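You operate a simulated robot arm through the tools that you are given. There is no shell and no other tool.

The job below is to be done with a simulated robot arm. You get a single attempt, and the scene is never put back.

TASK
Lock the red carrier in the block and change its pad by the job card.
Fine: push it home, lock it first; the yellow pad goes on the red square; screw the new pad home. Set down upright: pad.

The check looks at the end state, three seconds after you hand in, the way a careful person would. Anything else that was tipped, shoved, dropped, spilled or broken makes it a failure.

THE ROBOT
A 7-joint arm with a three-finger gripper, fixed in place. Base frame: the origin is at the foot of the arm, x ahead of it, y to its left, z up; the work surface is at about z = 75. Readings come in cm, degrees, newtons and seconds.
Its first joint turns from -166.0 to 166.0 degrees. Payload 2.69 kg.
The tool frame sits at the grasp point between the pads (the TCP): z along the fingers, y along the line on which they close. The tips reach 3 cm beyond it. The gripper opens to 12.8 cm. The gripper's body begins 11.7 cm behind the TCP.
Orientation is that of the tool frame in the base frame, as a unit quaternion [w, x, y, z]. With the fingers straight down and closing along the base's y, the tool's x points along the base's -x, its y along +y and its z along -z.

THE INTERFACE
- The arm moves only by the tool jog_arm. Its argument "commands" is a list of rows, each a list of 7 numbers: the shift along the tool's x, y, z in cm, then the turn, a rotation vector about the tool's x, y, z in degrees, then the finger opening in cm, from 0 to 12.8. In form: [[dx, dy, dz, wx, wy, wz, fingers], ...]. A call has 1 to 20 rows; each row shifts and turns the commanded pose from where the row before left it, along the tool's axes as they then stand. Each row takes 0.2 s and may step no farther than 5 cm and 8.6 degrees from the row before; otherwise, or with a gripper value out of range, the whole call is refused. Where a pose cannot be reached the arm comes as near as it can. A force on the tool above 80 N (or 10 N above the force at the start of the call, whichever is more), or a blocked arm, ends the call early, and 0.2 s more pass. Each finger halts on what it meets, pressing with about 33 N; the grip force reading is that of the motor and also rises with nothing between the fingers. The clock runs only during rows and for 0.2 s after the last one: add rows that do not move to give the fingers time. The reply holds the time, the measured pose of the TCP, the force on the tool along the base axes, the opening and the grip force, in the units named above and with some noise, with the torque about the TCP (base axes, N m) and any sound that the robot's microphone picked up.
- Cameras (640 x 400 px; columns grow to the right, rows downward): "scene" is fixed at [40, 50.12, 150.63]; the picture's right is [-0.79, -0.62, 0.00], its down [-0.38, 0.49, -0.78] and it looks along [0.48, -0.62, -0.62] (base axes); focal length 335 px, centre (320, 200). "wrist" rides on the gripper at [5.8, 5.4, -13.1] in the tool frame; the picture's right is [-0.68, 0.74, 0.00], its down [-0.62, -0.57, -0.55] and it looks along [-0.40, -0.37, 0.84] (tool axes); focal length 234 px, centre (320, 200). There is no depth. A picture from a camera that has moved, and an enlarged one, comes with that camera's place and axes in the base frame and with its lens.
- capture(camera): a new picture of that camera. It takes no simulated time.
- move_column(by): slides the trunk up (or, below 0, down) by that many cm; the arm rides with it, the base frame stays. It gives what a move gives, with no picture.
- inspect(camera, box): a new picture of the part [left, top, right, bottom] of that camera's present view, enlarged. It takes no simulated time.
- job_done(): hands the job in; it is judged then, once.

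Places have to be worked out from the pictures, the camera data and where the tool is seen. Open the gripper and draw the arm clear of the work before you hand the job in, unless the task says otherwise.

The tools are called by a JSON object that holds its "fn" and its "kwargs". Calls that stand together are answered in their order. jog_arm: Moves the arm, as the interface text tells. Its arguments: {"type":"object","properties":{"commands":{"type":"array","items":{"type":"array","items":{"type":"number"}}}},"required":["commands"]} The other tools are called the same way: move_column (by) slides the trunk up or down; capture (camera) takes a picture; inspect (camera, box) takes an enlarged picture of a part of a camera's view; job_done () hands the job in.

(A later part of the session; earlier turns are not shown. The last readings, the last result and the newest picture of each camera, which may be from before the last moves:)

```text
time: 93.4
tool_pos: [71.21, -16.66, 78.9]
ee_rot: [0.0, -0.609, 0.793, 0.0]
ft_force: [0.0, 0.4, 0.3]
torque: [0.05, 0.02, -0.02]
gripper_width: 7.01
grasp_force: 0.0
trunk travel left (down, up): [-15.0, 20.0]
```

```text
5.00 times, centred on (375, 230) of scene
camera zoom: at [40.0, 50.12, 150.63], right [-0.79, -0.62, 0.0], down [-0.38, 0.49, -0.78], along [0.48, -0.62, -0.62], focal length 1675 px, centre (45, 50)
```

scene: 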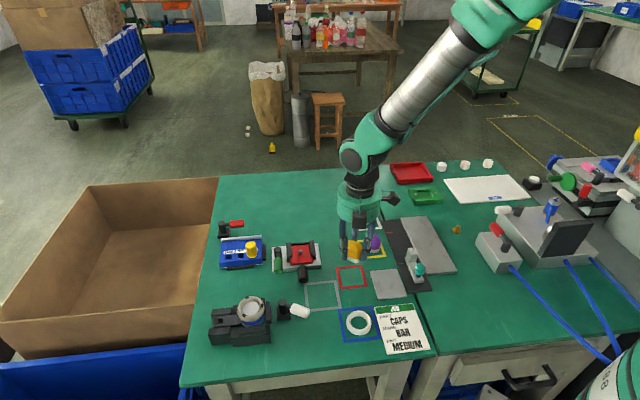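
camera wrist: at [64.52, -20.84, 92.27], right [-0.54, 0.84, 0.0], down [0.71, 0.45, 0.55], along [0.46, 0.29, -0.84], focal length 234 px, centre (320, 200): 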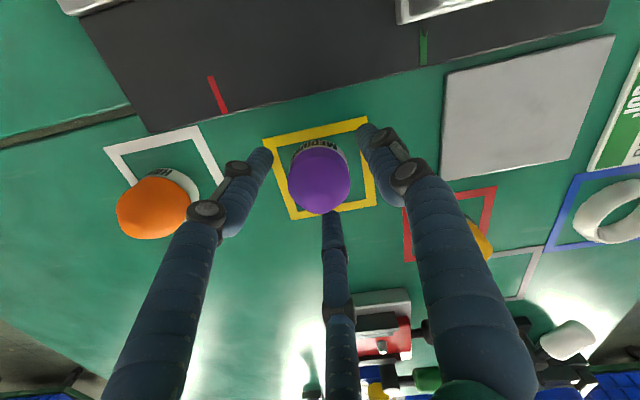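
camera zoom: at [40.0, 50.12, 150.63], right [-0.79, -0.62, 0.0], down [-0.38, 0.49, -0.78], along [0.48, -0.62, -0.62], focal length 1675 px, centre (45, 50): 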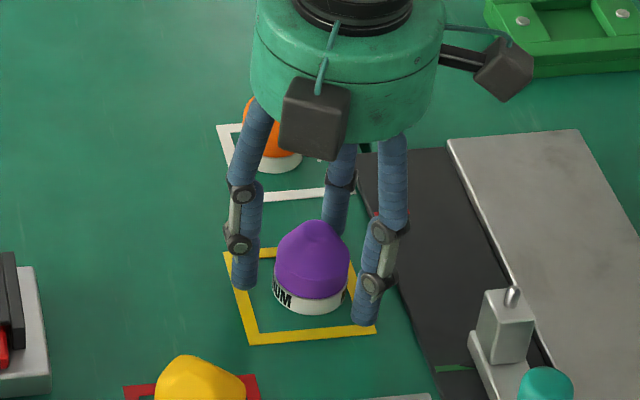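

Nicely centred with no contact. I'll close gently on the purple pad.

{"fn": "jog_arm", "kwargs": {"commands": [[0, 0, 0, 0, 0, 0, 5.5], [0, 0, 0, 0, 0, 0, 4.8], [0, 0, 0, 0, 0, 0, 4.4], [0, 0, 0, 0, 0, 0, 3.5], [0, 0, 0, 0, 0, 0, 2.5], [0, 0, 0, 0, 0, 0, 2.5]]}}

{"fn": "inspect", "kwargs": {"camera": "scene", "box": [330, 190, 420, 270]}}

{"fn": "capture", "kwargs": {"camera": "wrist"}}

```text
time: 94.8
tool_pos: [71.2, -16.62, 78.93]
ee_rot: [0.001, -0.608, 0.794, 0.001]
ft_force: [1.0, 0.1, 0.5]
torque: [-0.02, -0.06, -0.01]
gripper_width: 4.37
grasp_force: 13.8
trunk travel left (down, up): [-15.0, 20.0]
```

```text
5.00 times, centred on (375, 230) of scene
camera zoom: at [40.0, 50.12, 150.63], right [-0.79, -0.62, 0.0], down [-0.38, 0.49, -0.78], along [0.48, -0.62, -0.62], focal length 1675 px, centre (45, 50)
```

zoom: 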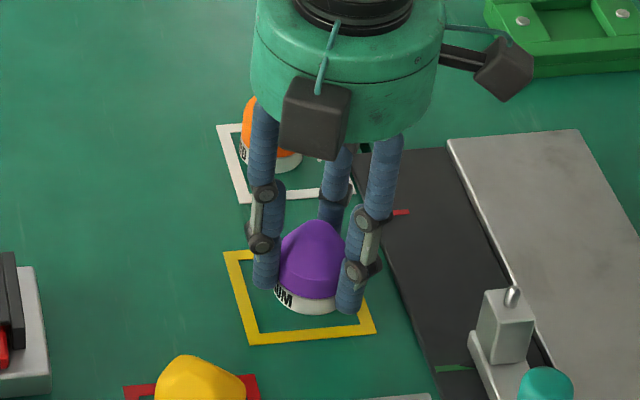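

```text
taken
camera wrist: at [64.52, -20.84, 92.29], right [-0.54, 0.84, 0.0], down [0.71, 0.45, 0.55], along [0.46, 0.29, -0.84], focal length 234 px, centre (320, 200)
```

wrist: 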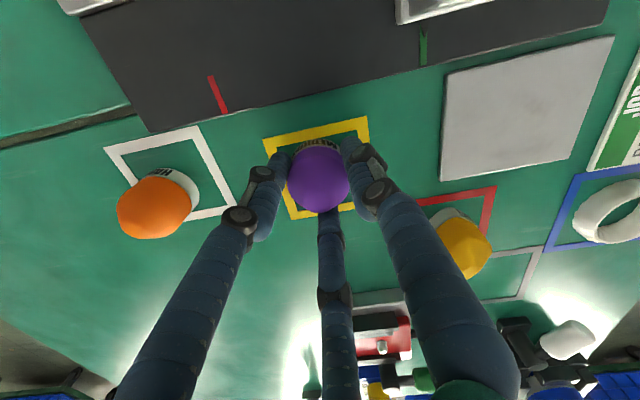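

The purple pad is gripped at 4.37 cm and centred. I'll tighten, lift straight up to z ≈ 93 and turn the hand to θ ≈ 244° so there's a long clockwise stroke available.

{"fn": "jog_arm", "kwargs": {"commands": [[0, 0, 0, 0, 0, 0, 1], [0, 0, -0.5, 0, 0, 0, 1], [0, 0, -2, 0, 0, 0, 1], [0, 0, -4, 0, 0, 0, 1], [0, 0, -4, 0, 0, 0, 1], [0, 0, -3.5, 0, 0, 0, 1], [0, 0, 0, 0, 0, -7.9, 1], [0, 0, 0, 0, 0, -7.9, 1], [0, 0, 0, 0, 0, -7.9, 1], [0, 0, 0, 0, 0, -7.9, 1], [0, 0, 0, 0, 0, -7.9, 1], [0, 0, 0, 0, 0, -7.9, 1], [0, 0, 0, 0, 0, -7.9, 1], [0, 0, 0, 0, 0, -7.9, 1], [0, 0, 0, 0, 0, -7.9, 1], [0, 0, 0, 0, 0, -7.9, 1], [0, 0, 0, 0, 0, 0, 1]]}}

{"fn": "capture", "kwargs": {"camera": "wrist"}}

{"fn": "inspect", "kwargs": {"camera": "scene", "box": [320, 140, 432, 240]}}

```text
time: 98.4
tool_pos: [71.2, -16.63, 93.02]
ee_rot: [0.001, 0.975, -0.224, 0.0]
ft_force: [0.2, -0.4, -0.3]
torque: [-0.04, 0.03, 0.02]
gripper_width: 4.23
grasp_force: 33.1
trunk travel left (down, up): [-15.0, 20.0]
```

```text
taken
camera wrist: at [74.1, -23.98, 106.28], right [-0.93, -0.37, 0.0], down [-0.31, 0.78, 0.55], along [-0.2, 0.51, -0.84], focal length 234 px, centre (320, 200)
```

wrist: 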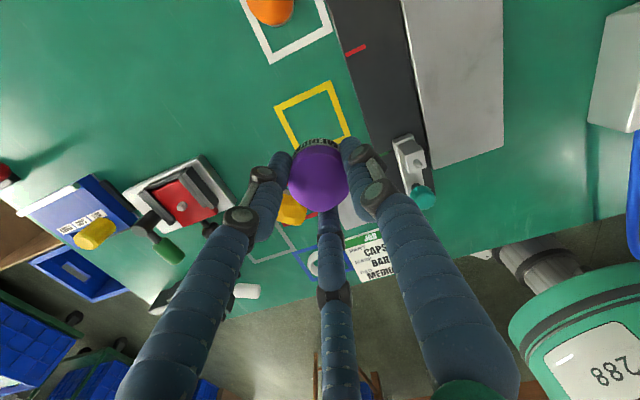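

```text
4.00 times, centred on (376, 190) of scene
camera zoom: at [40.0, 50.12, 150.63], right [-0.79, -0.62, 0.0], down [-0.38, 0.49, -0.78], along [0.48, -0.62, -0.62], focal length 1340 px, centre (96, 240)
```

zoom: 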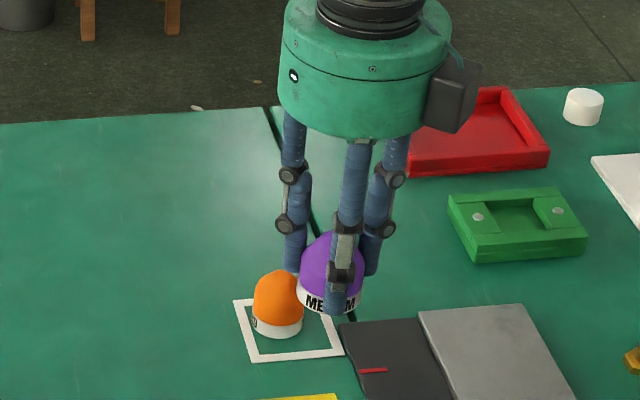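

The pad hangs level in the hand. I'll carry it over to the block, above the stud at about (85.4, 1.0).

{"fn": "jog_arm", "kwargs": {"commands": [[1.01, -4.41, 0, 0, 0, 0, 1], [1.01, -4.41, 0, 0, 0, 0, 1], [1.01, -4.41, 0, 0, 0, 0, 1], [1.01, -4.41, 0, 0, 0, 0, 1], [1.01, -4.41, 0, 0, 0, 0, 1], [0, 0, 0, 0, 0, 0, 1]]}}

{"fn": "capture", "kwargs": {"camera": "wrist"}}

{"fn": "inspect", "kwargs": {"camera": "wrist", "box": [260, 80, 380, 180]}}

{"fn": "inspect", "kwargs": {"camera": "scene", "box": [270, 190, 340, 270]}}

```text
time: 99.8
tool_pos: [85.49, 0.95, 93.06]
ee_rot: [0.0, 0.974, -0.226, 0.0]
ft_force: [1.3, 0.0, 0.2]
torque: [-0.08, 0.01, -0.04]
gripper_width: 4.23
grasp_force: 33.1
trunk travel left (down, up): [-15.0, 20.0]
```

```text
taken
camera wrist: at [88.34, -6.34, 106.24], right [-0.93, -0.37, 0.0], down [-0.3, 0.78, 0.55], along [-0.2, 0.51, -0.84], focal length 234 px, centre (320, 200)
```

wrist: 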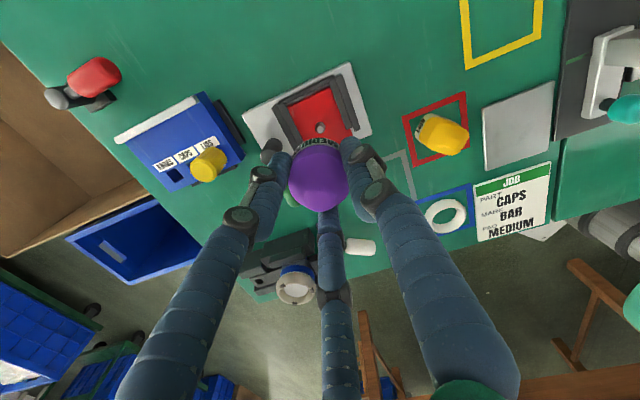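

```text
4.00 times, centred on (320, 130) of wrist
camera zoom: at [88.34, -6.34, 106.24], right [-0.93, -0.37, 0.0], down [-0.3, 0.78, 0.55], along [-0.2, 0.51, -0.84], focal length 937 px, centre (320, 480)
```

zoom: 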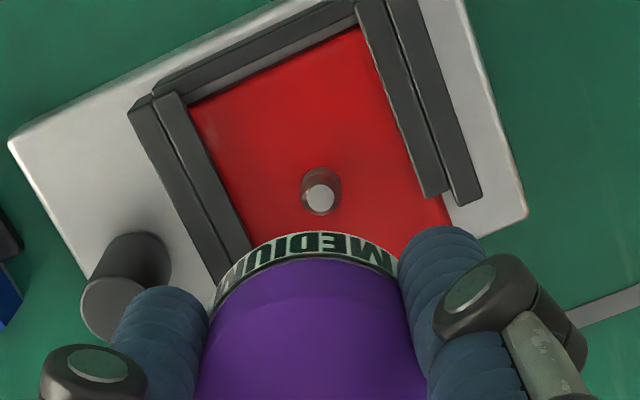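

```text
5.00 times, centred on (305, 230) of scene
camera zoom: at [40.0, 50.12, 150.63], right [-0.79, -0.62, 0.0], down [-0.38, 0.49, -0.78], along [0.48, -0.62, -0.62], focal length 1675 px, centre (395, 50)
```

zoom: 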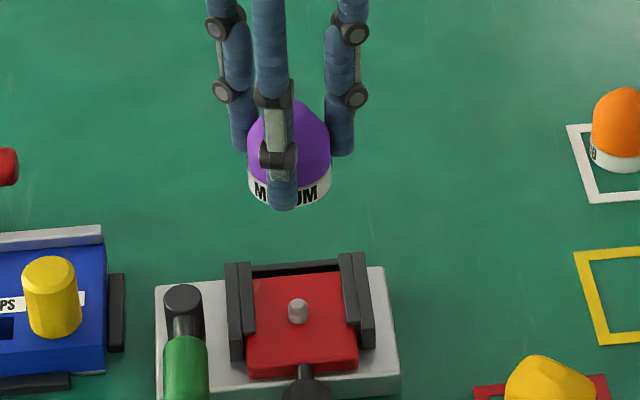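

By the wrist camera the stud is within 0.1 cm of the tool axis. I'll apply that small correction and lower until the pad is just above the stud top.

{"fn": "jog_arm", "kwargs": {"commands": [[-0.036, 0.06, 0, 0, 0, 0, 1], [0, 0, 4, 0, 0, 0, 1], [0, 0, 3.5, 0, 0, 0, 1], [0, 0, 1.5, 0, 0, 0, 1], [0, 0, 0, 0, 0, 0, 1]]}}

{"fn": "inspect", "kwargs": {"camera": "scene", "box": [270, 210, 340, 270]}}

{"fn": "capture", "kwargs": {"camera": "wrist"}}

```text
time: 101.0
tool_pos: [85.51, 0.95, 83.97]
ee_rot: [0.0, 0.974, -0.225, -0.001]
ft_force: [0.3, -0.1, 0.0]
torque: [-0.06, 0.0, 0.01]
gripper_width: 4.25
grasp_force: 33.1
trunk travel left (down, up): [-15.0, 20.0]
```

```text
6.67 times, centred on (305, 240) of scene
camera zoom: at [40.0, 50.12, 150.63], right [-0.79, -0.62, 0.0], down [-0.38, 0.49, -0.78], along [0.48, -0.62, -0.62], focal length 2234 px, centre (420, -67)
```

zoom: 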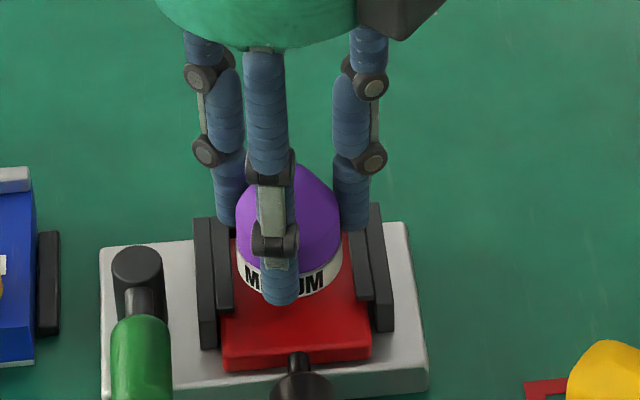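

```text
taken
camera wrist: at [88.33, -6.42, 97.2], right [-0.93, -0.37, 0.0], down [-0.3, 0.78, 0.55], along [-0.2, 0.51, -0.84], focal length 234 px, centre (320, 200)
```

wrist: 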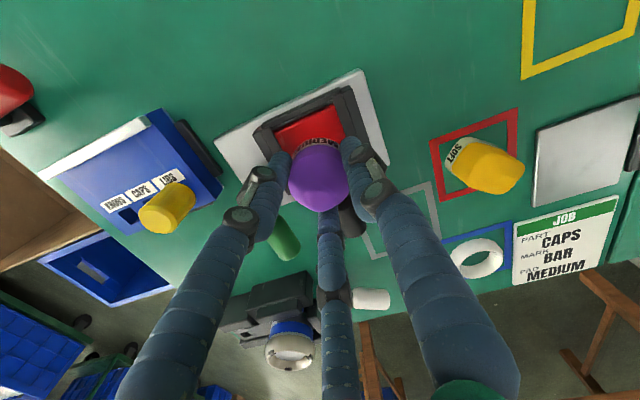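

The pad is just above the stud. I'll lower in 0.2 cm steps, feeling for contact.

{"fn": "jog_arm", "kwargs": {"commands": [[-0.05, 0.01, 0.2, 0, 0, 0, 1], [0, 0, 0.2, 0, 0, 0, 1], [0, 0, 0, 0, 0, 0, 1]]}}

{"fn": "jog_arm", "kwargs": {"commands": [[0, 0, 0.15, 0, 0, 0, 1], [0, 0, 0.15, 0, 0, 0, 1], [0, 0, 0, 0, 0, 0, 1]]}}

{"fn": "jog_arm", "kwargs": {"commands": [[0, 0, 0.15, 0, 0, 0, 1], [0, 0, 0, 0, 0, 0, 1]]}}

```text
time: 101.8
tool_pos: [85.43, 0.85, 83.58]
ee_rot: [0.001, 0.974, -0.225, 0.0]
ft_force: [-0.2, 0.3, -0.7]
torque: [0.0, 0.01, 0.05]
gripper_width: 4.2
grasp_force: 33.4
trunk travel left (down, up): [-15.0, 20.0]
```

```text
time: 102.6
tool_pos: [85.37, 1.03, 83.31]
ee_rot: [0.0, 0.974, -0.225, 0.0]
ft_force: [0.0, 0.2, 0.0]
torque: [0.01, -0.02, 0.03]
gripper_width: 4.21
grasp_force: 33.3
trunk travel left (down, up): [-15.0, 20.0]
```

```text
time: 103.2
tool_pos: [85.27, 0.94, 83.15]
ee_rot: [0.001, 0.974, -0.225, 0.0]
ft_force: [0.3, 1.3, 0.1]
torque: [0.02, 0.03, 0.01]
gripper_width: 4.22
grasp_force: 32.5
trunk travel left (down, up): [-15.0, 20.0]
```

No contact yet at TCP 83.15. I'll continue in 0.1–0.15 cm steps.

{"fn": "jog_arm", "kwargs": {"commands": [[0, 0, 0.15, 0, 0, 0, 1], [0, 0, 0, 0, 0, 0, 1]]}}

{"fn": "jog_arm", "kwargs": {"commands": [[0, 0, 0.15, 0, 0, 0, 1], [0, 0, 0, 0, 0, 0, 1]]}}

{"fn": "jog_arm", "kwargs": {"commands": [[0, 0, 0.1, 0, 0, 0, 1], [0, 0, 0, 0, 0, 0, 1]]}}

{"fn": "inspect", "kwargs": {"camera": "scene", "box": [282, 225, 330, 267]}}

```text
time: 103.8
tool_pos: [85.25, 0.87, 83.02]
ee_rot: [0.001, 0.975, -0.224, 0.0]
ft_force: [-0.4, 0.8, -1.2]
torque: [0.0, -0.03, 0.04]
gripper_width: 4.26
grasp_force: 32.7
trunk travel left (down, up): [-15.0, 20.0]
```

```text
time: 104.4
tool_pos: [85.35, 0.9, 82.88]
ee_rot: [0.0, 0.974, -0.226, 0.0]
ft_force: [0.3, -0.4, -0.9]
torque: [0.01, 0.0, 0.0]
gripper_width: 4.2
grasp_force: 33.2
trunk travel left (down, up): [-15.0, 20.0]
```

```text
time: 105.0
tool_pos: [85.32, 0.97, 82.66]
ee_rot: [0.0, 0.974, -0.226, 0.0]
ft_force: [0.3, 0.4, -0.2]
torque: [0.01, 0.01, 0.01]
gripper_width: 4.22
grasp_force: 33.6
trunk travel left (down, up): [-15.0, 20.0]
```

```text
9.52 times, centred on (306, 246) of scene
camera zoom: at [40.0, 50.12, 150.63], right [-0.79, -0.62, 0.0], down [-0.38, 0.49, -0.78], along [0.48, -0.62, -0.62], focal length 3191 px, centre (453, -238)
```

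zoom: 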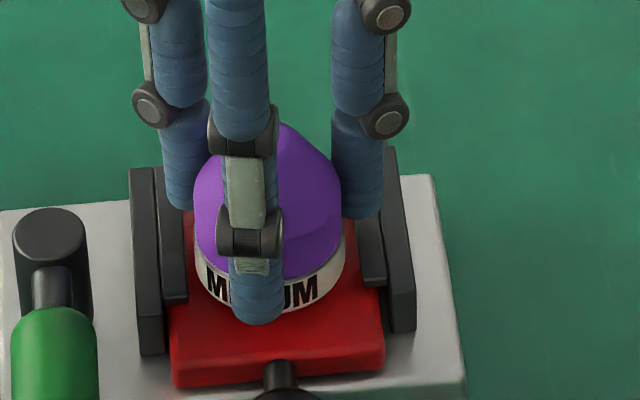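

The stud must already be inside the pad's bore. I'll keep lowering slowly until it seats on the thread.

{"fn": "jog_arm", "kwargs": {"commands": [[0, 0, 0.1, 0, 0, 0, 1], [0, 0, 0, 0, 0, 0, 1]]}}

{"fn": "jog_arm", "kwargs": {"commands": [[0, 0, 0.1, 0, 0, 0, 1], [0, 0, 0, 0, 0, 0, 1]]}}

{"fn": "jog_arm", "kwargs": {"commands": [[0, 0, 0.1, 0, 0, 0, 1], [0, 0, 0, 0, 0, 0, 1]]}}

```text
time: 105.6
tool_pos: [85.34, 1.02, 82.56]
ee_rot: [0.0, 0.974, -0.225, 0.0]
ft_force: [-0.2, 0.9, 0.1]
torque: [0.04, -0.01, 0.0]
gripper_width: 4.21
grasp_force: 33.1
trunk travel left (down, up): [-15.0, 20.0]
```

```text
time: 106.2
tool_pos: [85.28, 0.92, 82.52]
ee_rot: [0.001, 0.974, -0.225, 0.0]
ft_force: [0.0, 0.3, -0.1]
torque: [-0.01, -0.03, 0.02]
gripper_width: 4.21
grasp_force: 32.7
trunk travel left (down, up): [-15.0, 20.0]
```

```text
time: 106.8
tool_pos: [85.28, 0.97, 82.37]
ee_rot: [0.0, 0.974, -0.225, -0.001]
ft_force: [0.1, -0.4, -0.4]
torque: [0.01, 0.0, -0.03]
gripper_width: 4.22
grasp_force: 33.4
trunk travel left (down, up): [-15.0, 20.0]
```

Still free, so I'll keep going in 0.1 cm steps.

{"fn": "jog_arm", "kwargs": {"commands": [[0, 0, 0.1, 0, 0, 0, 1], [0, 0, 0, 0, 0, 0, 1]]}}

{"fn": "jog_arm", "kwargs": {"commands": [[0, 0, 0.1, 0, 0, 0, 1], [0, 0, 0, 0, 0, 0, 1]]}}

{"fn": "inspect", "kwargs": {"camera": "scene", "box": [282, 225, 330, 267]}}

```text
time: 107.4
tool_pos: [85.32, 0.86, 82.4]
ee_rot: [0.0, 0.974, -0.225, 0.0]
ft_force: [-0.1, -0.4, 0.0]
torque: [0.0, -0.01, 0.01]
gripper_width: 4.21
grasp_force: 33.0
trunk travel left (down, up): [-15.0, 20.0]
```

```text
time: 108.0
tool_pos: [85.34, 0.9, 82.17]
ee_rot: [0.0, 0.974, -0.225, -0.001]
ft_force: [-0.3, -0.3, 1.5]
torque: [-0.08, 0.02, 0.0]
gripper_width: 4.22
grasp_force: 33.2
trunk travel left (down, up): [-15.0, 20.0]
```

```text
9.52 times, centred on (306, 246) of scene
camera zoom: at [40.0, 50.12, 150.63], right [-0.79, -0.62, 0.0], down [-0.38, 0.49, -0.78], along [0.48, -0.62, -0.62], focal length 3191 px, centre (453, -238)
```

zoom: 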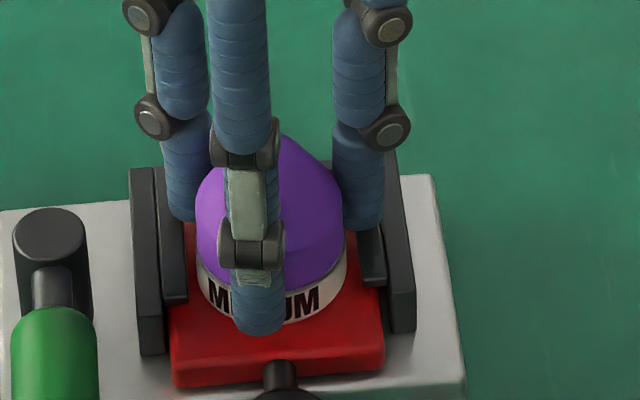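

First touch: 1.5 N at TCP 82.17. I'll now turn clockwise with slight downward pressure to start the thread.

{"fn": "jog_arm", "kwargs": {"commands": [[0, 0, 0.06, 0, 0, 0, 1], [0, 0, 0.01, 0, 0, 8, 1], [0, 0, 0.01, 0, 0, 8, 1], [0, 0, 0.01, 0, 0, 8, 1], [0, 0, 0.01, 0, 0, 8, 1]]}}

{"fn": "jog_arm", "kwargs": {"commands": [[0, 0, 0.01, 0, 0, 8, 1], [0, 0, 0.01, 0, 0, 8, 1], [0, 0, 0.01, 0, 0, 8, 1], [0, 0, 0.01, 0, 0, 8, 1]]}}

{"fn": "inspect", "kwargs": {"camera": "scene", "box": [282, 225, 330, 267]}}

```text
time: 109.2
tool_pos: [85.35, 0.86, 82.15]
ee_rot: [0.001, 0.874, -0.486, -0.001]
ft_force: [3.0, -5.1, 9.1]
torque: [-0.25, -0.02, 0.14]
gripper_width: 4.23
grasp_force: 32.8
trunk travel left (down, up): [-15.0, 20.0]
```

```text
time: 110.2
tool_pos: [85.35, 1.07, 82.28]
ee_rot: [0.0, -0.706, 0.708, 0.0]
ft_force: [0.2, 1.4, 15.4]
torque: [0.04, -0.02, 0.18]
gripper_width: 4.25
grasp_force: 33.3
trunk travel left (down, up): [-15.0, 20.0]
```

```text
9.52 times, centred on (306, 246) of scene
camera zoom: at [40.0, 50.12, 150.63], right [-0.79, -0.62, 0.0], down [-0.38, 0.49, -0.78], along [0.48, -0.62, -0.62], focal length 3191 px, centre (453, -238)
```

zoom: 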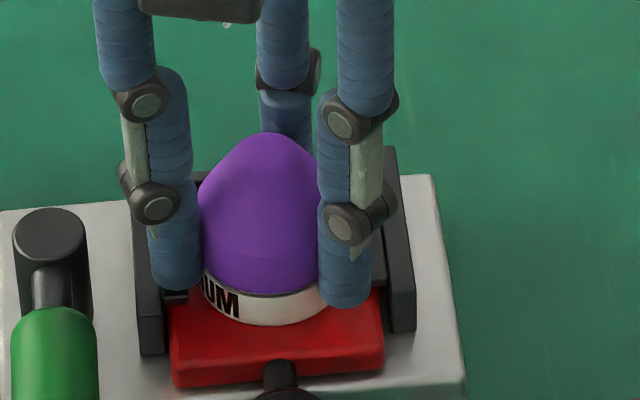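

About 64° turned, axial load 15 N, torque 0.18 Nm. I'll keep turning without pressing further to see whether the thread draws the pad down.

{"fn": "jog_arm", "kwargs": {"commands": [[0, 0, 0, 0, 0, 8, 1], [0, 0, 0, 0, 0, 8, 1], [0, 0, 0, 0, 0, 8, 1], [0, 0, 0, 0, 0, 8, 1], [0, 0, 0, 0, 0, 8, 1]]}}

{"fn": "jog_arm", "kwargs": {"commands": [[0, 0, 0, 0, 0, 8, 1], [0, 0, 0, 0, 0, 8, 1], [0, 0, 0, 0, 0, 8, 1], [0, 0, 0, 0, 0, 8, 1], [0, 0, 0, 0, 0, 8, 1]]}}

{"fn": "inspect", "kwargs": {"camera": "scene", "box": [282, 225, 330, 267]}}

```text
time: 111.4
tool_pos: [85.29, 0.97, 82.16]
ee_rot: [0.0, -0.422, 0.907, 0.0]
ft_force: [1.3, 2.6, 15.2]
torque: [0.14, -0.07, 0.12]
gripper_width: 4.23
grasp_force: 32.8
trunk travel left (down, up): [-15.0, 20.0]
```

```text
time: 112.6
tool_pos: [85.21, 0.97, 82.17]
ee_rot: [0.0, -0.086, 0.996, 0.001]
ft_force: [-0.2, -1.2, 18.5]
torque: [-0.04, 0.01, 0.16]
gripper_width: 4.21
grasp_force: 33.1
trunk travel left (down, up): [-15.0, 20.0]
```

```text
9.52 times, centred on (306, 246) of scene
camera zoom: at [40.0, 50.12, 150.63], right [-0.79, -0.62, 0.0], down [-0.38, 0.49, -0.78], along [0.48, -0.62, -0.62], focal length 3191 px, centre (453, -238)
```

zoom: 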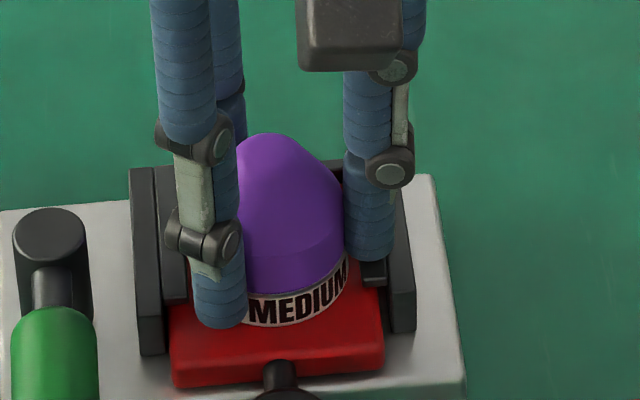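

The torque (0.16 Nm at 18 N) suggests the ring is already rubbing on the red plate. I'll test for thread engagement by lifting 0.3 cm.

{"fn": "jog_arm", "kwargs": {"commands": [[0, 0, -0.15, 0, 0, 0, 1], [0, 0, -0.15, 0, 0, 0, 1], [0, 0, 0, 0, 0, 0, 1]]}}

{"fn": "inspect", "kwargs": {"camera": "scene", "box": [282, 225, 330, 267]}}

```text
time: 113.4
tool_pos: [85.26, 0.88, 82.25]
ee_rot: [-0.003, -0.087, 0.996, 0.0]
ft_force: [0.5, -0.1, 0.6]
torque: [0.0, 0.03, 0.02]
gripper_width: 4.23
grasp_force: 32.8
trunk travel left (down, up): [-15.0, 20.0]
```

```text
9.52 times, centred on (306, 246) of scene
camera zoom: at [40.0, 50.12, 150.63], right [-0.79, -0.62, 0.0], down [-0.38, 0.49, -0.78], along [0.48, -0.62, -0.62], focal length 3191 px, centre (453, -238)
```

zoom: 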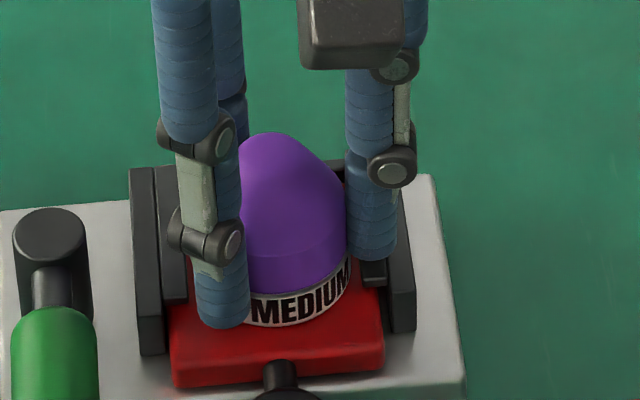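

The load is just relieved. I'll lift another 0.3 cm to discriminate.

{"fn": "jog_arm", "kwargs": {"commands": [[0, 0, -0.15, 0, 0, 0, 1], [0, 0, -0.15, 0, 0, 0, 1], [0, 0, 0, 0, 0, 0, 1]]}}

{"fn": "inspect", "kwargs": {"camera": "scene", "box": [282, 225, 330, 267]}}

```text
time: 114.2
tool_pos: [85.35, 0.97, 82.82]
ee_rot: [0.0, -0.087, 0.996, 0.0]
ft_force: [-0.4, 0.7, 0.4]
torque: [0.0, -0.03, 0.04]
gripper_width: 4.2
grasp_force: 32.4
trunk travel left (down, up): [-15.0, 20.0]
```

```text
9.52 times, centred on (306, 246) of scene
camera zoom: at [40.0, 50.12, 150.63], right [-0.79, -0.62, 0.0], down [-0.38, 0.49, -0.78], along [0.48, -0.62, -0.62], focal length 3191 px, centre (453, -238)
```

zoom: 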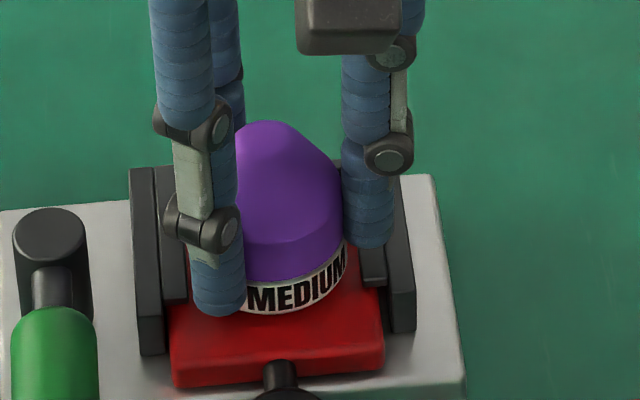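

The pad lifts freely, so the thread never caught; probably I'm slightly off the stud axis. With the stud still inside the bore, I'll probe sideways gently to find the true centre, starting with +x (the tool is at θ ≈ 100°).

{"fn": "jog_arm", "kwargs": {"commands": [[-0.1, 0, 0, 0, 0, 0, 1], [-0.1, 0, 0, 0, 0, 0, 1], [-0.1, 0, 0, 0, 0, 0, 1], [0, 0, 0, 0, 0, 0, 1]]}}

{"fn": "jog_arm", "kwargs": {"commands": [[-0.1, 0, 0, 0, 0, 0, 1], [-0.1, 0, 0, 0, 0, 0, 1], [0, 0, 0, 0, 0, 0, 1]]}}

```text
time: 115.2
tool_pos: [85.64, 0.98, 82.66]
ee_rot: [0.0, -0.086, 0.996, 0.0]
ft_force: [-1.7, -0.9, 0.4]
torque: [-0.01, 0.0, 0.01]
gripper_width: 4.24
grasp_force: 32.9
trunk travel left (down, up): [-15.0, 20.0]
```

```text
time: 116.0
tool_pos: [85.76, 1.01, 82.65]
ee_rot: [-0.001, -0.087, 0.996, 0.0]
ft_force: [-8.3, 1.4, 2.6]
torque: [0.07, 0.31, -0.02]
gripper_width: 4.2
grasp_force: 32.8
trunk travel left (down, up): [-15.0, 20.0]
```

Contact on the +x side at about x ≈ 85.7. Now the −x side.

{"fn": "jog_arm", "kwargs": {"commands": [[0.2, 0, 0, 0, 0, 0, 1], [0.2, 0, 0, 0, 0, 0, 1], [0.2, 0, 0, 0, 0, 0, 1], [0.2, 0, 0, 0, 0, 0, 1], [0, 0, 0, 0, 0, 0, 1]]}}

{"fn": "jog_arm", "kwargs": {"commands": [[0.1, 0, 0, 0, 0, 0, 1], [0.1, 0, 0, 0, 0, 0, 1], [0, 0, 0, 0, 0, 0, 1]]}}

```text
time: 117.2
tool_pos: [85.05, 0.99, 82.68]
ee_rot: [0.001, -0.087, 0.996, 0.0]
ft_force: [6.0, 0.2, -0.6]
torque: [0.01, -0.19, -0.02]
gripper_width: 4.22
grasp_force: 33.1
trunk travel left (down, up): [-15.0, 20.0]
```

```text
time: 118.0
tool_pos: [85.03, 0.77, 82.62]
ee_rot: [0.001, -0.088, 0.996, 0.001]
ft_force: [25.0, -1.1, -3.1]
torque: [-0.05, -0.94, 0.01]
gripper_width: 4.25
grasp_force: 32.8
trunk travel left (down, up): [-15.0, 20.0]
```

The −x contact is at about −0.24 and +x at about +0.42, so the centre is at +0.09. I'll go there and probe along y the same way.

{"fn": "jog_arm", "kwargs": {"commands": [[-0.2, 0, 0, 0, 0, 0, 1], [-0.2, 0, 0, 0, 0, 0, 1], [-0.19, 0, 0, 0, 0, 0, 1], [0, 0.2, 0, 0, 0, 0, 1], [0, 0.2, 0, 0, 0, 0, 1], [0, 0, 0, 0, 0, 0, 1]]}}

{"fn": "jog_arm", "kwargs": {"commands": [[0, 0.1, 0, 0, 0, 0, 1], [0, 0, 0, 0, 0, 0, 1]]}}

{"fn": "jog_arm", "kwargs": {"commands": [[0, -0.25, 0, 0, 0, 0, 1], [0, -0.25, 0, 0, 0, 0, 1], [0, -0.2, 0, 0, 0, 0, 1], [0, -0.2, 0, 0, 0, 0, 1], [0, 0, 0, 0, 0, 0, 1]]}}

{"fn": "jog_arm", "kwargs": {"commands": [[0, -0.1, 0, 0, 0, 0, 1], [0, 0, 0, 0, 0, 0, 1]]}}

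```text
time: 119.4
tool_pos: [85.32, 1.33, 82.64]
ee_rot: [-0.001, -0.087, 0.996, 0.0]
ft_force: [0.3, -1.8, -1.4]
torque: [-0.04, 0.01, 0.02]
gripper_width: 4.25
grasp_force: 32.7
trunk travel left (down, up): [-15.0, 20.0]
```

```text
time: 120.0
tool_pos: [85.23, 1.23, 82.74]
ee_rot: [-0.001, -0.087, 0.996, 0.0]
ft_force: [-1.2, -9.0, -1.9]
torque: [-0.29, 0.01, -0.02]
gripper_width: 4.2
grasp_force: 32.5
trunk travel left (down, up): [-15.0, 20.0]
```

```text
time: 121.2
tool_pos: [85.39, 0.72, 82.77]
ee_rot: [0.0, -0.087, 0.996, 0.0]
ft_force: [0.3, 13.6, -0.3]
torque: [0.56, -0.03, 0.0]
gripper_width: 4.23
grasp_force: 33.0
trunk travel left (down, up): [-15.0, 20.0]
```

```text
time: 121.8
tool_pos: [85.44, 0.59, 82.57]
ee_rot: [0.0, -0.087, 0.996, -0.001]
ft_force: [1.7, 29.3, 0.0]
torque: [1.14, -0.08, -0.02]
gripper_width: 4.21
grasp_force: 33.5
trunk travel left (down, up): [-15.0, 20.0]
```

The y contacts are at +0.40 and −0.31, so the centre is at +0.05. I'll go there, then lower slowly while turning clockwise so the thread can catch.

{"fn": "jog_arm", "kwargs": {"commands": [[0, 0.25, 0, 0, 0, 0, 1], [0, 0.296, 0, 0, 0, 0, 1], [0, 0, 0, 0, 0, 0, 1]]}}

{"fn": "jog_arm", "kwargs": {"commands": [[0, 0, 0.03, 0, 0, 8, 1], [0, 0, 0.03, 0, 0, 8, 1], [0, 0, 0.03, 0, 0, 8, 1], [0, 0, 0.03, 0, 0, 8, 1], [0, 0, 0.03, 0, 0, 8, 1]]}}

{"fn": "jog_arm", "kwargs": {"commands": [[0, 0, 0.03, 0, 0, 8, 1], [0, 0, 0.03, 0, 0, 8, 1], [0, 0, 0.03, 0, 0, 8, 1], [0, 0, 0.03, 0, 0, 8, 1]]}}

```text
time: 122.6
tool_pos: [85.33, 0.95, 82.69]
ee_rot: [0.0, -0.088, 0.996, 0.0]
ft_force: [-1.0, -0.1, 0.0]
torque: [0.03, -0.01, -0.01]
gripper_width: 4.21
grasp_force: 32.9
trunk travel left (down, up): [-15.0, 20.0]
```

```text
time: 123.8
tool_pos: [85.41, 1.04, 82.44]
ee_rot: [0.0, 0.26, 0.966, 0.0]
ft_force: [0.0, 0.0, 0.3]
torque: [0.02, 0.01, -0.02]
gripper_width: 4.25
grasp_force: 33.4
trunk travel left (down, up): [-15.0, 20.0]
```

```text
time: 124.8
tool_pos: [85.47, 1.08, 82.51]
ee_rot: [0.0, 0.516, 0.856, 0.0]
ft_force: [0.7, 0.1, 0.2]
torque: [0.01, 0.01, -0.01]
gripper_width: 4.24
grasp_force: 32.9
trunk travel left (down, up): [-15.0, 20.0]
```

No contact yet (z ≈ 82.4). I'll continue lowering and turning.

{"fn": "jog_arm", "kwargs": {"commands": [[0, 0, 0.03, 0, 0, 8, 1], [0, 0, 0.03, 0, 0, 8, 1], [0, 0, 0.03, 0, 0, 8, 1]]}}

{"fn": "jog_arm", "kwargs": {"commands": [[0, 0, 0.03, 0, 0, 8, 1], [0, 0, 0.03, 0, 0, 8, 1], [0, 0, 0.03, 0, 0, 8, 1]]}}

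{"fn": "inspect", "kwargs": {"camera": "scene", "box": [282, 225, 330, 267]}}

```text
time: 125.6
tool_pos: [85.45, 1.02, 82.23]
ee_rot: [-0.001, 0.683, 0.731, 0.001]
ft_force: [-0.2, -0.2, 0.8]
torque: [0.02, 0.0, 0.01]
gripper_width: 4.2
grasp_force: 32.9
trunk travel left (down, up): [-15.0, 20.0]
```

```text
time: 126.4
tool_pos: [85.52, 1.02, 82.3]
ee_rot: [-0.001, 0.819, 0.573, 0.0]
ft_force: [-0.5, 0.9, 0.0]
torque: [0.0, 0.04, 0.0]
gripper_width: 4.21
grasp_force: 33.1
trunk travel left (down, up): [-15.0, 20.0]
```

```text
9.52 times, centred on (306, 246) of scene
camera zoom: at [40.0, 50.12, 150.63], right [-0.79, -0.62, 0.0], down [-0.38, 0.49, -0.78], along [0.48, -0.62, -0.62], focal length 3191 px, centre (453, -238)
```

zoom: 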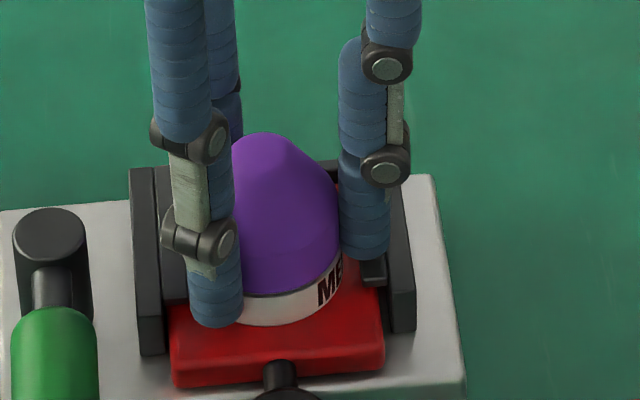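

Now at θ ≈ −20° and z ≈ 82.25 with no load. I'll test whether the thread has caught by lifting slightly.

{"fn": "jog_arm", "kwargs": {"commands": [[0, 0, -0.1, 0, 0, 0, 1], [0, 0, -0.1, 0, 0, 0, 1], [0, 0, 0, 0, 0, 0, 1]]}}

```text
time: 127.2
tool_pos: [85.37, 1.08, 82.44]
ee_rot: [0.0, 0.819, 0.574, 0.0]
ft_force: [-0.3, -0.3, 0.0]
torque: [-0.01, -0.03, 0.0]
gripper_width: 4.19
grasp_force: 33.2
trunk travel left (down, up): [-15.0, 20.0]
```

Still free. I need to see more precisely how high the ring sits above the red plate, so I'll zoom in closely.

{"fn": "inspect", "kwargs": {"camera": "scene", "box": [296, 246, 324, 266]}}

{"fn": "jog_arm", "kwargs": {"commands": [[0, 0, 0.15, 0, 0, 0, 1], [0, 0, 0.1, 0, 0, 0, 1], [0, 0, 0.05, 0, 0, 0, 1], [0, 0, 0, 0, 0, 0, 1]]}}

{"fn": "inspect", "kwargs": {"camera": "scene", "box": [296, 246, 324, 266]}}

```text
16.00 times, centred on (310, 256) of scene
camera zoom: at [40.0, 50.12, 150.63], right [-0.79, -0.62, 0.0], down [-0.38, 0.49, -0.78], along [0.48, -0.62, -0.62], focal length 5361 px, centre (480, -696)
```

zoom: 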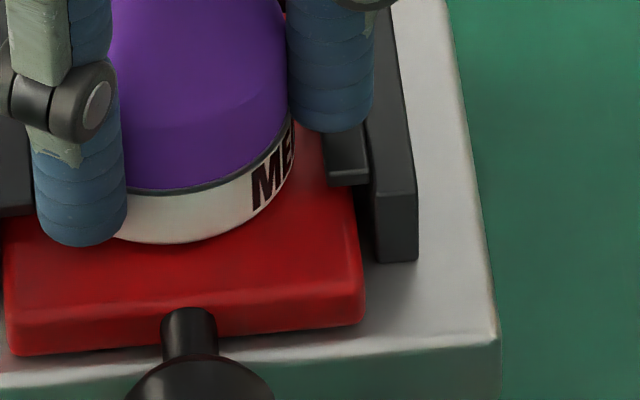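

```text
time: 128.2
tool_pos: [85.44, 1.08, 82.28]
ee_rot: [0.001, 0.819, 0.573, -0.001]
ft_force: [-2.8, -0.4, 8.6]
torque: [0.01, 0.0, -0.01]
gripper_width: 4.22
grasp_force: 32.8
trunk travel left (down, up): [-15.0, 20.0]
```

```text
16.00 times, centred on (310, 256) of scene
camera zoom: at [40.0, 50.12, 150.63], right [-0.79, -0.62, 0.0], down [-0.38, 0.49, -0.78], along [0.48, -0.62, -0.62], focal length 5361 px, centre (480, -696)
```

zoom: 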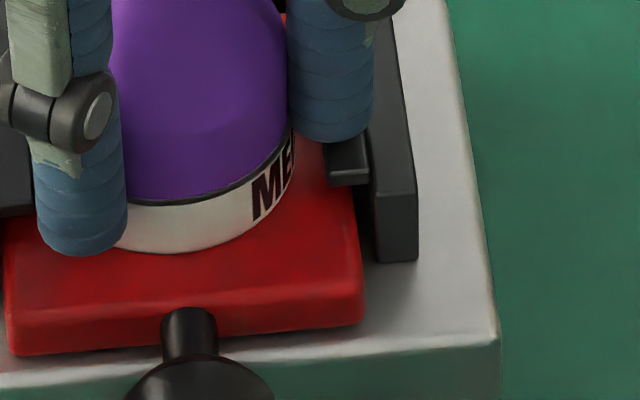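

The ring now rests on the plate under 8.6 N of pressure. I'll turn clockwise another 56° here under light pressure and watch for signs of the thread catching.

{"fn": "jog_arm", "kwargs": {"commands": [[0, 0, 0, 0, 0, 8, 1], [0, 0, 0, 0, 0, 8, 1], [0, 0, 0, 0, 0, 8, 1]]}}

{"fn": "jog_arm", "kwargs": {"commands": [[0, 0, 0, 0, 0, 8, 1], [0, 0, 0, 0, 0, 8, 1], [0, 0, 0, 0, 0, 8, 1]]}}

{"fn": "jog_arm", "kwargs": {"commands": [[0, 0, -0.15, 0, 0, 0, 1], [0, 0, -0.15, 0, 0, 0, 1], [0, 0, 0, 0, 0, 0, 1]]}}

```text
time: 129.0
tool_pos: [85.51, 1.16, 82.33]
ee_rot: [0.0, 0.921, 0.39, 0.0]
ft_force: [2.8, 6.5, 9.0]
torque: [0.22, -0.13, 0.06]
gripper_width: 4.23
grasp_force: 32.3
trunk travel left (down, up): [-15.0, 20.0]
```

```text
time: 129.8
tool_pos: [85.31, 0.93, 82.23]
ee_rot: [0.0, 0.982, 0.19, 0.0]
ft_force: [4.1, -0.5, 10.6]
torque: [-0.05, -0.18, 0.1]
gripper_width: 4.24
grasp_force: 33.1
trunk travel left (down, up): [-15.0, 20.0]
```

```text
time: 130.6
tool_pos: [85.42, 0.96, 82.38]
ee_rot: [-0.001, 0.982, 0.19, -0.002]
ft_force: [-0.2, -0.5, 0.3]
torque: [0.01, -0.01, 0.0]
gripper_width: 4.23
grasp_force: 33.5
trunk travel left (down, up): [-15.0, 20.0]
```

Still not caught. I'll raise the pad clear, wind the hand all the way back counter-clockwise in the air, and then make one long, well-centred clockwise turn.

{"fn": "jog_arm", "kwargs": {"commands": [[0, 0, -0.6, 0, 0, 0, 1], [0, 0, -0.6, 0, 0, 0, 1], [0, 0, 0, 0, 0, -8.5, 1], [0, 0, 0, 0, 0, -8.5, 1], [0, 0, 0, 0, 0, -8.5, 1], [0, 0, 0, 0, 0, -8.5, 1], [0, 0, 0, 0, 0, -8.5, 1], [0, 0, 0, 0, 0, -8.5, 1], [0, 0, 0, 0, 0, -8.5, 1], [0, 0, 0, 0, 0, -8.5, 1], [0, 0, 0, 0, 0, -8.5, 1], [0, 0, 0, 0, 0, -8.5, 1], [0, 0, 0, 0, 0, -8.5, 1], [0, 0, 0, 0, 0, -8.5, 1], [0, 0, 0, 0, 0, -8.5, 1], [0, 0, 0, 0, 0, -8.5, 1], [0, 0, 0, 0, 0, -8.5, 1], [0, 0, 0, 0, 0, -8.5, 1], [0, 0, 0, 0, 0, -8.5, 1], [0, 0, 0, 0, 0, -8.5, 1]]}}

{"fn": "jog_arm", "kwargs": {"commands": [[0, 0, 0, 0, 0, -8.5, 1], [0, 0, 0, 0, 0, -8.5, 1], [0, 0, 0, 0, 0, -8.5, 1], [0, 0, 0, 0, 0, -8.5, 1], [0, 0, 0, 0, 0, -8.5, 1], [0, 0, 0, 0, 0, -8.5, 1], [0, 0, 0, 0, 0, -8.5, 1], [0, 0, 0, 0, 0, -8.5, 1], [0, 0, 0, 0, 0, -8.5, 1], [0, 0, 0, 0, 0, -8.5, 1], [0, 0, 0, 0, 0, -8.5, 1], [0, 0, 0, 0, 0, -8.5, 1], [0, 0, 0, 0, 0, -8.5, 1], [0, 0, 0, 0, 0, -8.5, 1], [0, 0, 0, 0, 0, -8.5, 1], [0, 0, 0, 0, 0, -8.5, 1], [0, 0, 0, 0, 0, -8.5, 1], [0, 0, 0, 0, 0, -8.5, 1], [0, 0, 0, 0, 0, 0, 1]]}}

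{"fn": "capture", "kwargs": {"camera": "wrist"}}

{"fn": "inspect", "kwargs": {"camera": "scene", "box": [282, 225, 330, 267]}}

```text
time: 134.8
tool_pos: [85.38, 0.94, 83.64]
ee_rot: [0.0, 0.043, 0.999, 0.0]
ft_force: [-1.1, -0.4, 0.0]
torque: [0.03, -0.02, -0.02]
gripper_width: 4.23
grasp_force: 32.8
trunk travel left (down, up): [-15.0, 20.0]
```

```text
time: 138.8
tool_pos: [85.32, 0.94, 83.59]
ee_rot: [0.0, 0.962, -0.274, 0.001]
ft_force: [0.5, -0.2, -0.4]
torque: [0.01, 0.01, 0.03]
gripper_width: 4.24
grasp_force: 33.1
trunk travel left (down, up): [-15.0, 20.0]
```

```text
taken
camera wrist: at [87.48, -6.59, 96.9], right [-0.96, -0.27, 0.0], down [-0.22, 0.81, 0.55], along [-0.15, 0.53, -0.84], focal length 234 px, centre (320, 200)
```

wrist: 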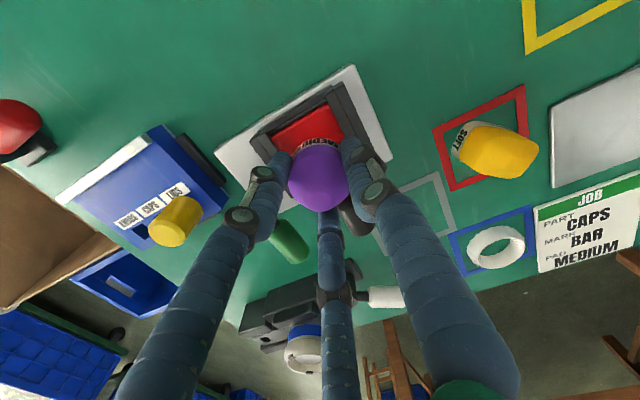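

```text
9.52 times, centred on (306, 246) of scene
camera zoom: at [40.0, 50.12, 150.63], right [-0.79, -0.62, 0.0], down [-0.38, 0.49, -0.78], along [0.48, -0.62, -0.62], focal length 3191 px, centre (453, -238)
```

zoom: 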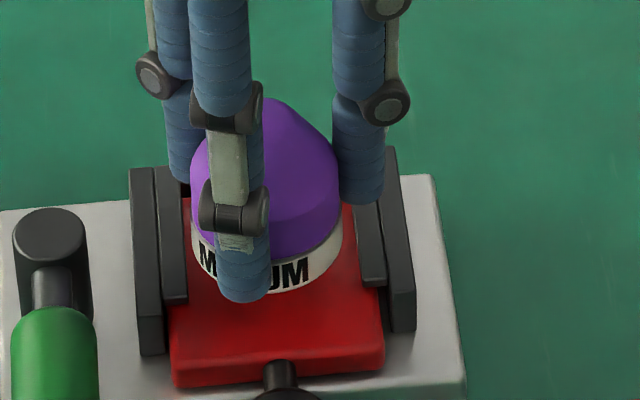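

Wound back to θ ≈ 238°. I'll lower so the stud is in the bore again and re-probe the centre at this angle.

{"fn": "jog_arm", "kwargs": {"commands": [[0, 0, 0.5, 0, 0, 0, 1], [0, 0, 0.45, 0, 0, 0, 1], [0, 0, 0, 0, 0, 0, 1], [0.25, 0, 0, 0, 0, 0, 1], [0.2, 0, 0, 0, 0, 0, 1], [0, 0, 0, 0, 0, 0, 1]]}}

{"fn": "jog_arm", "kwargs": {"commands": [[-0.25, 0, 0, 0, 0, 0, 1], [-0.25, 0, 0, 0, 0, 0, 1], [-0.2, 0, 0, 0, 0, 0, 1], [-0.2, 0, 0, 0, 0, 0, 1], [0, 0, 0, 0, 0, 0, 1]]}}

{"fn": "jog_arm", "kwargs": {"commands": [[0.25, 0, 0, 0, 0, 0, 1], [0.2, 0, 0, 0, 0, 0, 1], [0, 0.25, 0, 0, 0, 0, 1], [0, 0.2, 0, 0, 0, 0, 1], [0, 0, 0, 0, 0, 0, 1]]}}

{"fn": "jog_arm", "kwargs": {"commands": [[0, -0.25, 0, 0, 0, 0, 1], [0, -0.25, 0, 0, 0, 0, 1], [0, -0.2, 0, 0, 0, 0, 1], [0, -0.2, 0, 0, 0, 0, 1], [0, 0, 0, 0, 0, 0, 1]]}}

```text
time: 140.2
tool_pos: [85.73, 0.89, 82.7]
ee_rot: [0.0, 0.961, -0.276, 0.0]
ft_force: [-5.7, 7.9, 0.5]
torque: [0.27, 0.24, -0.02]
gripper_width: 4.24
grasp_force: 33.0
trunk travel left (down, up): [-15.0, 20.0]
```

```text
time: 141.4
tool_pos: [85.15, 1.13, 82.75]
ee_rot: [0.0, 0.961, -0.276, 0.001]
ft_force: [9.4, -10.4, -0.4]
torque: [-0.46, -0.35, 0.02]
gripper_width: 4.24
grasp_force: 33.3
trunk travel left (down, up): [-15.0, 20.0]
```

```text
time: 142.6
tool_pos: [85.18, 0.71, 82.61]
ee_rot: [0.0, 0.961, -0.275, -0.001]
ft_force: [4.6, 8.1, -2.6]
torque: [0.29, -0.16, 0.04]
gripper_width: 4.22
grasp_force: 32.6
trunk travel left (down, up): [-15.0, 20.0]
```

```text
time: 143.8
tool_pos: [85.59, 1.36, 82.69]
ee_rot: [0.0, 0.961, -0.276, -0.001]
ft_force: [-7.3, -12.8, 0.0]
torque: [-0.54, 0.29, 0.07]
gripper_width: 4.24
grasp_force: 33.2
trunk travel left (down, up): [-15.0, 20.0]
```

The centre is within 0.03 cm here, so alignment is excellent. Now a long clockwise turn with a very slow descent of about 0.01 cm per 8°.

{"fn": "jog_arm", "kwargs": {"commands": [[0.02, 0.24, 0, 0, 0, 0, 1], [0, 0.24, 0, 0, 0, 0, 1], [0, 0, 0.03, 0, 0, 0, 1], [0, 0, 0.01, 0, 0, 8, 1], [0, 0, 0.01, 0, 0, 8, 1], [0, 0, 0.01, 0, 0, 8, 1], [0, 0, 0.01, 0, 0, 8, 1], [0, 0, 0.01, 0, 0, 8, 1], [0, 0, 0.01, 0, 0, 8, 1], [0, 0, 0.01, 0, 0, 8, 1], [0, 0, 0.01, 0, 0, 8, 1], [0, 0, 0.01, 0, 0, 8, 1], [0, 0, 0.01, 0, 0, 8, 1]]}}

{"fn": "jog_arm", "kwargs": {"commands": [[0, 0, 0.01, 0, 0, 8, 1], [0, 0, 0.01, 0, 0, 8, 1], [0, 0, 0.01, 0, 0, 8, 1], [0, 0, 0.01, 0, 0, 8, 1], [0, 0, 0.01, 0, 0, 8, 1], [0, 0, 0.01, 0, 0, 8, 1], [0, 0, 0.01, 0, 0, 8, 1], [0, 0, 0.01, 0, 0, 8, 1], [0, 0, 0.01, 0, 0, 8, 1], [0, 0, 0.01, 0, 0, 8, 1]]}}

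{"fn": "jog_arm", "kwargs": {"commands": [[0, 0, 0.01, 0, 0, 8, 1], [0, 0, 0.01, 0, 0, 8, 1], [0, 0, 0.01, 0, 0, 8, 1], [0, 0, 0.01, 0, 0, 8, 1], [0, 0, 0.01, 0, 0, 8, 1], [0, 0, 0.01, 0, 0, 8, 1], [0, 0, 0.01, 0, 0, 8, 1], [0, 0, 0.01, 0, 0, 8, 1], [0, 0, 0.01, 0, 0, 8, 1], [0, 0, 0.01, 0, 0, 8, 1]]}}

```text
time: 146.6
tool_pos: [85.36, 1.15, 82.7]
ee_rot: [0.0, -0.558, 0.83, 0.0]
ft_force: [-0.1, 0.8, -0.1]
torque: [-0.02, 0.02, 0.0]
gripper_width: 4.19
grasp_force: 32.6
trunk travel left (down, up): [-15.0, 20.0]
```

```text
time: 148.8
tool_pos: [85.48, 0.89, 82.51]
ee_rot: [0.0, 0.105, 0.994, 0.0]
ft_force: [-0.1, -0.5, -0.4]
torque: [-0.01, 0.01, 0.01]
gripper_width: 4.2
grasp_force: 33.5
trunk travel left (down, up): [-15.0, 20.0]
```

```text
time: 151.0
tool_pos: [85.39, 1.05, 82.43]
ee_rot: [0.0, 0.72, 0.694, 0.0]
ft_force: [-0.6, -0.2, 0.1]
torque: [-0.03, -0.02, 0.02]
gripper_width: 4.25
grasp_force: 32.6
trunk travel left (down, up): [-15.0, 20.0]
```

No reaction yet (θ ≈ −2°, z ≈ 82.4). I'll finish this stroke.

{"fn": "jog_arm", "kwargs": {"commands": [[0, 0, 0.015, 0, 0, 8, 1], [0, 0, 0.015, 0, 0, 8, 1], [0, 0, 0.015, 0, 0, 8, 1], [0, 0, 0.015, 0, 0, 8, 1], [0, 0, 0.015, 0, 0, 8, 1], [0, 0, 0.015, 0, 0, 8, 1], [0, 0, 0.015, 0, 0, 8, 1], [0, 0, 0.015, 0, 0, 8, 1], [0, 0, 0, 0, 0, 0, 1]]}}

{"fn": "jog_arm", "kwargs": {"commands": [[0, 0, 0.05, 0, 0, 0, 1], [0, 0, 0.05, 0, 0, 0, 1], [0, 0, 0, 0, 0, 0, 1]]}}

```text
time: 153.0
tool_pos: [85.4, 0.88, 82.36]
ee_rot: [0.0, 0.978, 0.207, -0.001]
ft_force: [-0.2, 0.4, 0.6]
torque: [-0.01, -0.01, 0.04]
gripper_width: 4.22
grasp_force: 33.5
trunk travel left (down, up): [-15.0, 20.0]
```

```text
time: 153.8
tool_pos: [85.36, 0.95, 82.2]
ee_rot: [0.0, 0.978, 0.208, 0.0]
ft_force: [-3.9, 0.9, 6.5]
torque: [-0.04, 0.1, -0.04]
gripper_width: 4.2
grasp_force: 32.8
trunk travel left (down, up): [-15.0, 20.0]
```

Seat contact again but no thread. Next I'll wind back in the air once more and try the full clockwise stroke while pressing with about 10 N the whole way.

{"fn": "jog_arm", "kwargs": {"commands": [[0, 0, -0.6, 0, 0, 0, 1], [0, 0, -0.7, 0, 0, 0, 1], [0, 0, 0, 0, 0, -8.5, 1], [0, 0, 0, 0, 0, -8.5, 1], [0, 0, 0, 0, 0, -8.5, 1], [0, 0, 0, 0, 0, -8.5, 1], [0, 0, 0, 0, 0, -8.5, 1], [0, 0, 0, 0, 0, -8.5, 1], [0, 0, 0, 0, 0, -8.5, 1], [0, 0, 0, 0, 0, -8.5, 1], [0, 0, 0, 0, 0, -8.5, 1], [0, 0, 0, 0, 0, -8.5, 1], [0, 0, 0, 0, 0, -8.5, 1], [0, 0, 0, 0, 0, -8.5, 1], [0, 0, 0, 0, 0, -8.5, 1], [0, 0, 0, 0, 0, -8.5, 1], [0, 0, 0, 0, 0, -8.5, 1], [0, 0, 0, 0, 0, -8.5, 1], [0, 0, 0, 0, 0, -8.5, 1], [0, 0, 0, 0, 0, -8.5, 1]]}}

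{"fn": "jog_arm", "kwargs": {"commands": [[0, 0, 0, 0, 0, -8.5, 1], [0, 0, 0, 0, 0, -8.5, 1], [0, 0, 0, 0, 0, -8.5, 1], [0, 0, 0, 0, 0, -8.5, 1], [0, 0, 0, 0, 0, -8.5, 1], [0, 0, 0, 0, 0, -8.5, 1], [0, 0, 0, 0, 0, -8.5, 1], [0, 0, 0, 0, 0, -8.5, 1], [0, 0, 0, 0, 0, -8.5, 1], [0, 0, 0, 0, 0, -8.5, 1], [0, 0, 0, 0, 0, -8.5, 1], [0, 0, 0, 0, 0, -8.5, 1], [0, 0, 0, 0, 0, -8.5, 1], [0, 0, 0, 0, 0, -8.5, 1], [0, 0, 0, 0, 0, -8.5, 1], [0, 0, 0, 0, 0, -8.5, 1], [0, 0, 0, 0, 0, -8.5, 1], [0, 0, 0, 0, 0, -8.5, 1], [0, 0, 0, 0, 0, -8.5, 1], [0, 0, 0, 0, 0, 0, 1]]}}

{"fn": "inspect", "kwargs": {"camera": "scene", "box": [276, 215, 336, 267]}}

```text
time: 158.0
tool_pos: [85.35, 0.89, 83.41]
ee_rot: [0.0, 0.026, 1.0, 0.0]
ft_force: [0.2, 0.6, -0.6]
torque: [0.0, 0.03, 0.06]
gripper_width: 4.26
grasp_force: 32.5
trunk travel left (down, up): [-15.0, 20.0]
```

```text
time: 162.2
tool_pos: [85.46, 0.92, 83.44]
ee_rot: [0.0, 0.983, -0.186, 0.0]
ft_force: [-0.3, -0.1, 0.3]
torque: [0.03, 0.0, -0.06]
gripper_width: 4.24
grasp_force: 33.2
trunk travel left (down, up): [-15.0, 20.0]
```

```text
7.69 times, centred on (306, 241) of scene
camera zoom: at [40.0, 50.12, 150.63], right [-0.79, -0.62, 0.0], down [-0.38, 0.49, -0.78], along [0.48, -0.62, -0.62], focal length 2577 px, centre (428, -115)
```

zoom: 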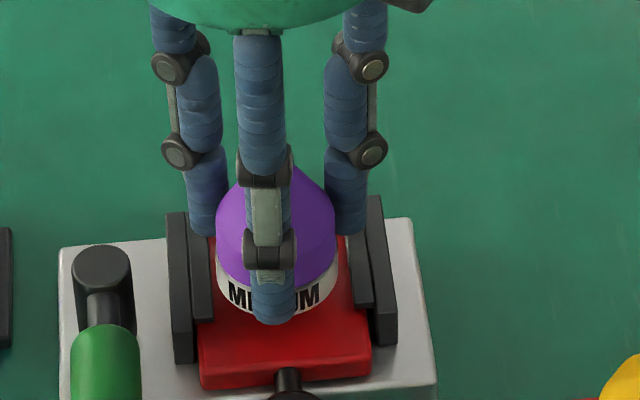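

Wound back to θ ≈ 249°. I'll lower onto the seat with light pressure.

{"fn": "jog_arm", "kwargs": {"commands": [[0, 0, 0.5, 0, 0, 0, 1], [0, 0, 0.5, 0, 0, 0, 1], [0, 0, 0.2, 0, 0, 0, 1], [0, 0, 0.15, 0, 0, 0, 1], [0, 0, 0, 0, 0, 0, 1]]}}

```text
time: 163.4
tool_pos: [85.37, 0.94, 82.42]
ee_rot: [-0.001, 0.983, -0.186, 0.001]
ft_force: [-7.2, -0.7, 24.2]
torque: [-0.07, 0.3, 0.0]
gripper_width: 4.24
grasp_force: 33.1
trunk travel left (down, up): [-15.0, 20.0]
```

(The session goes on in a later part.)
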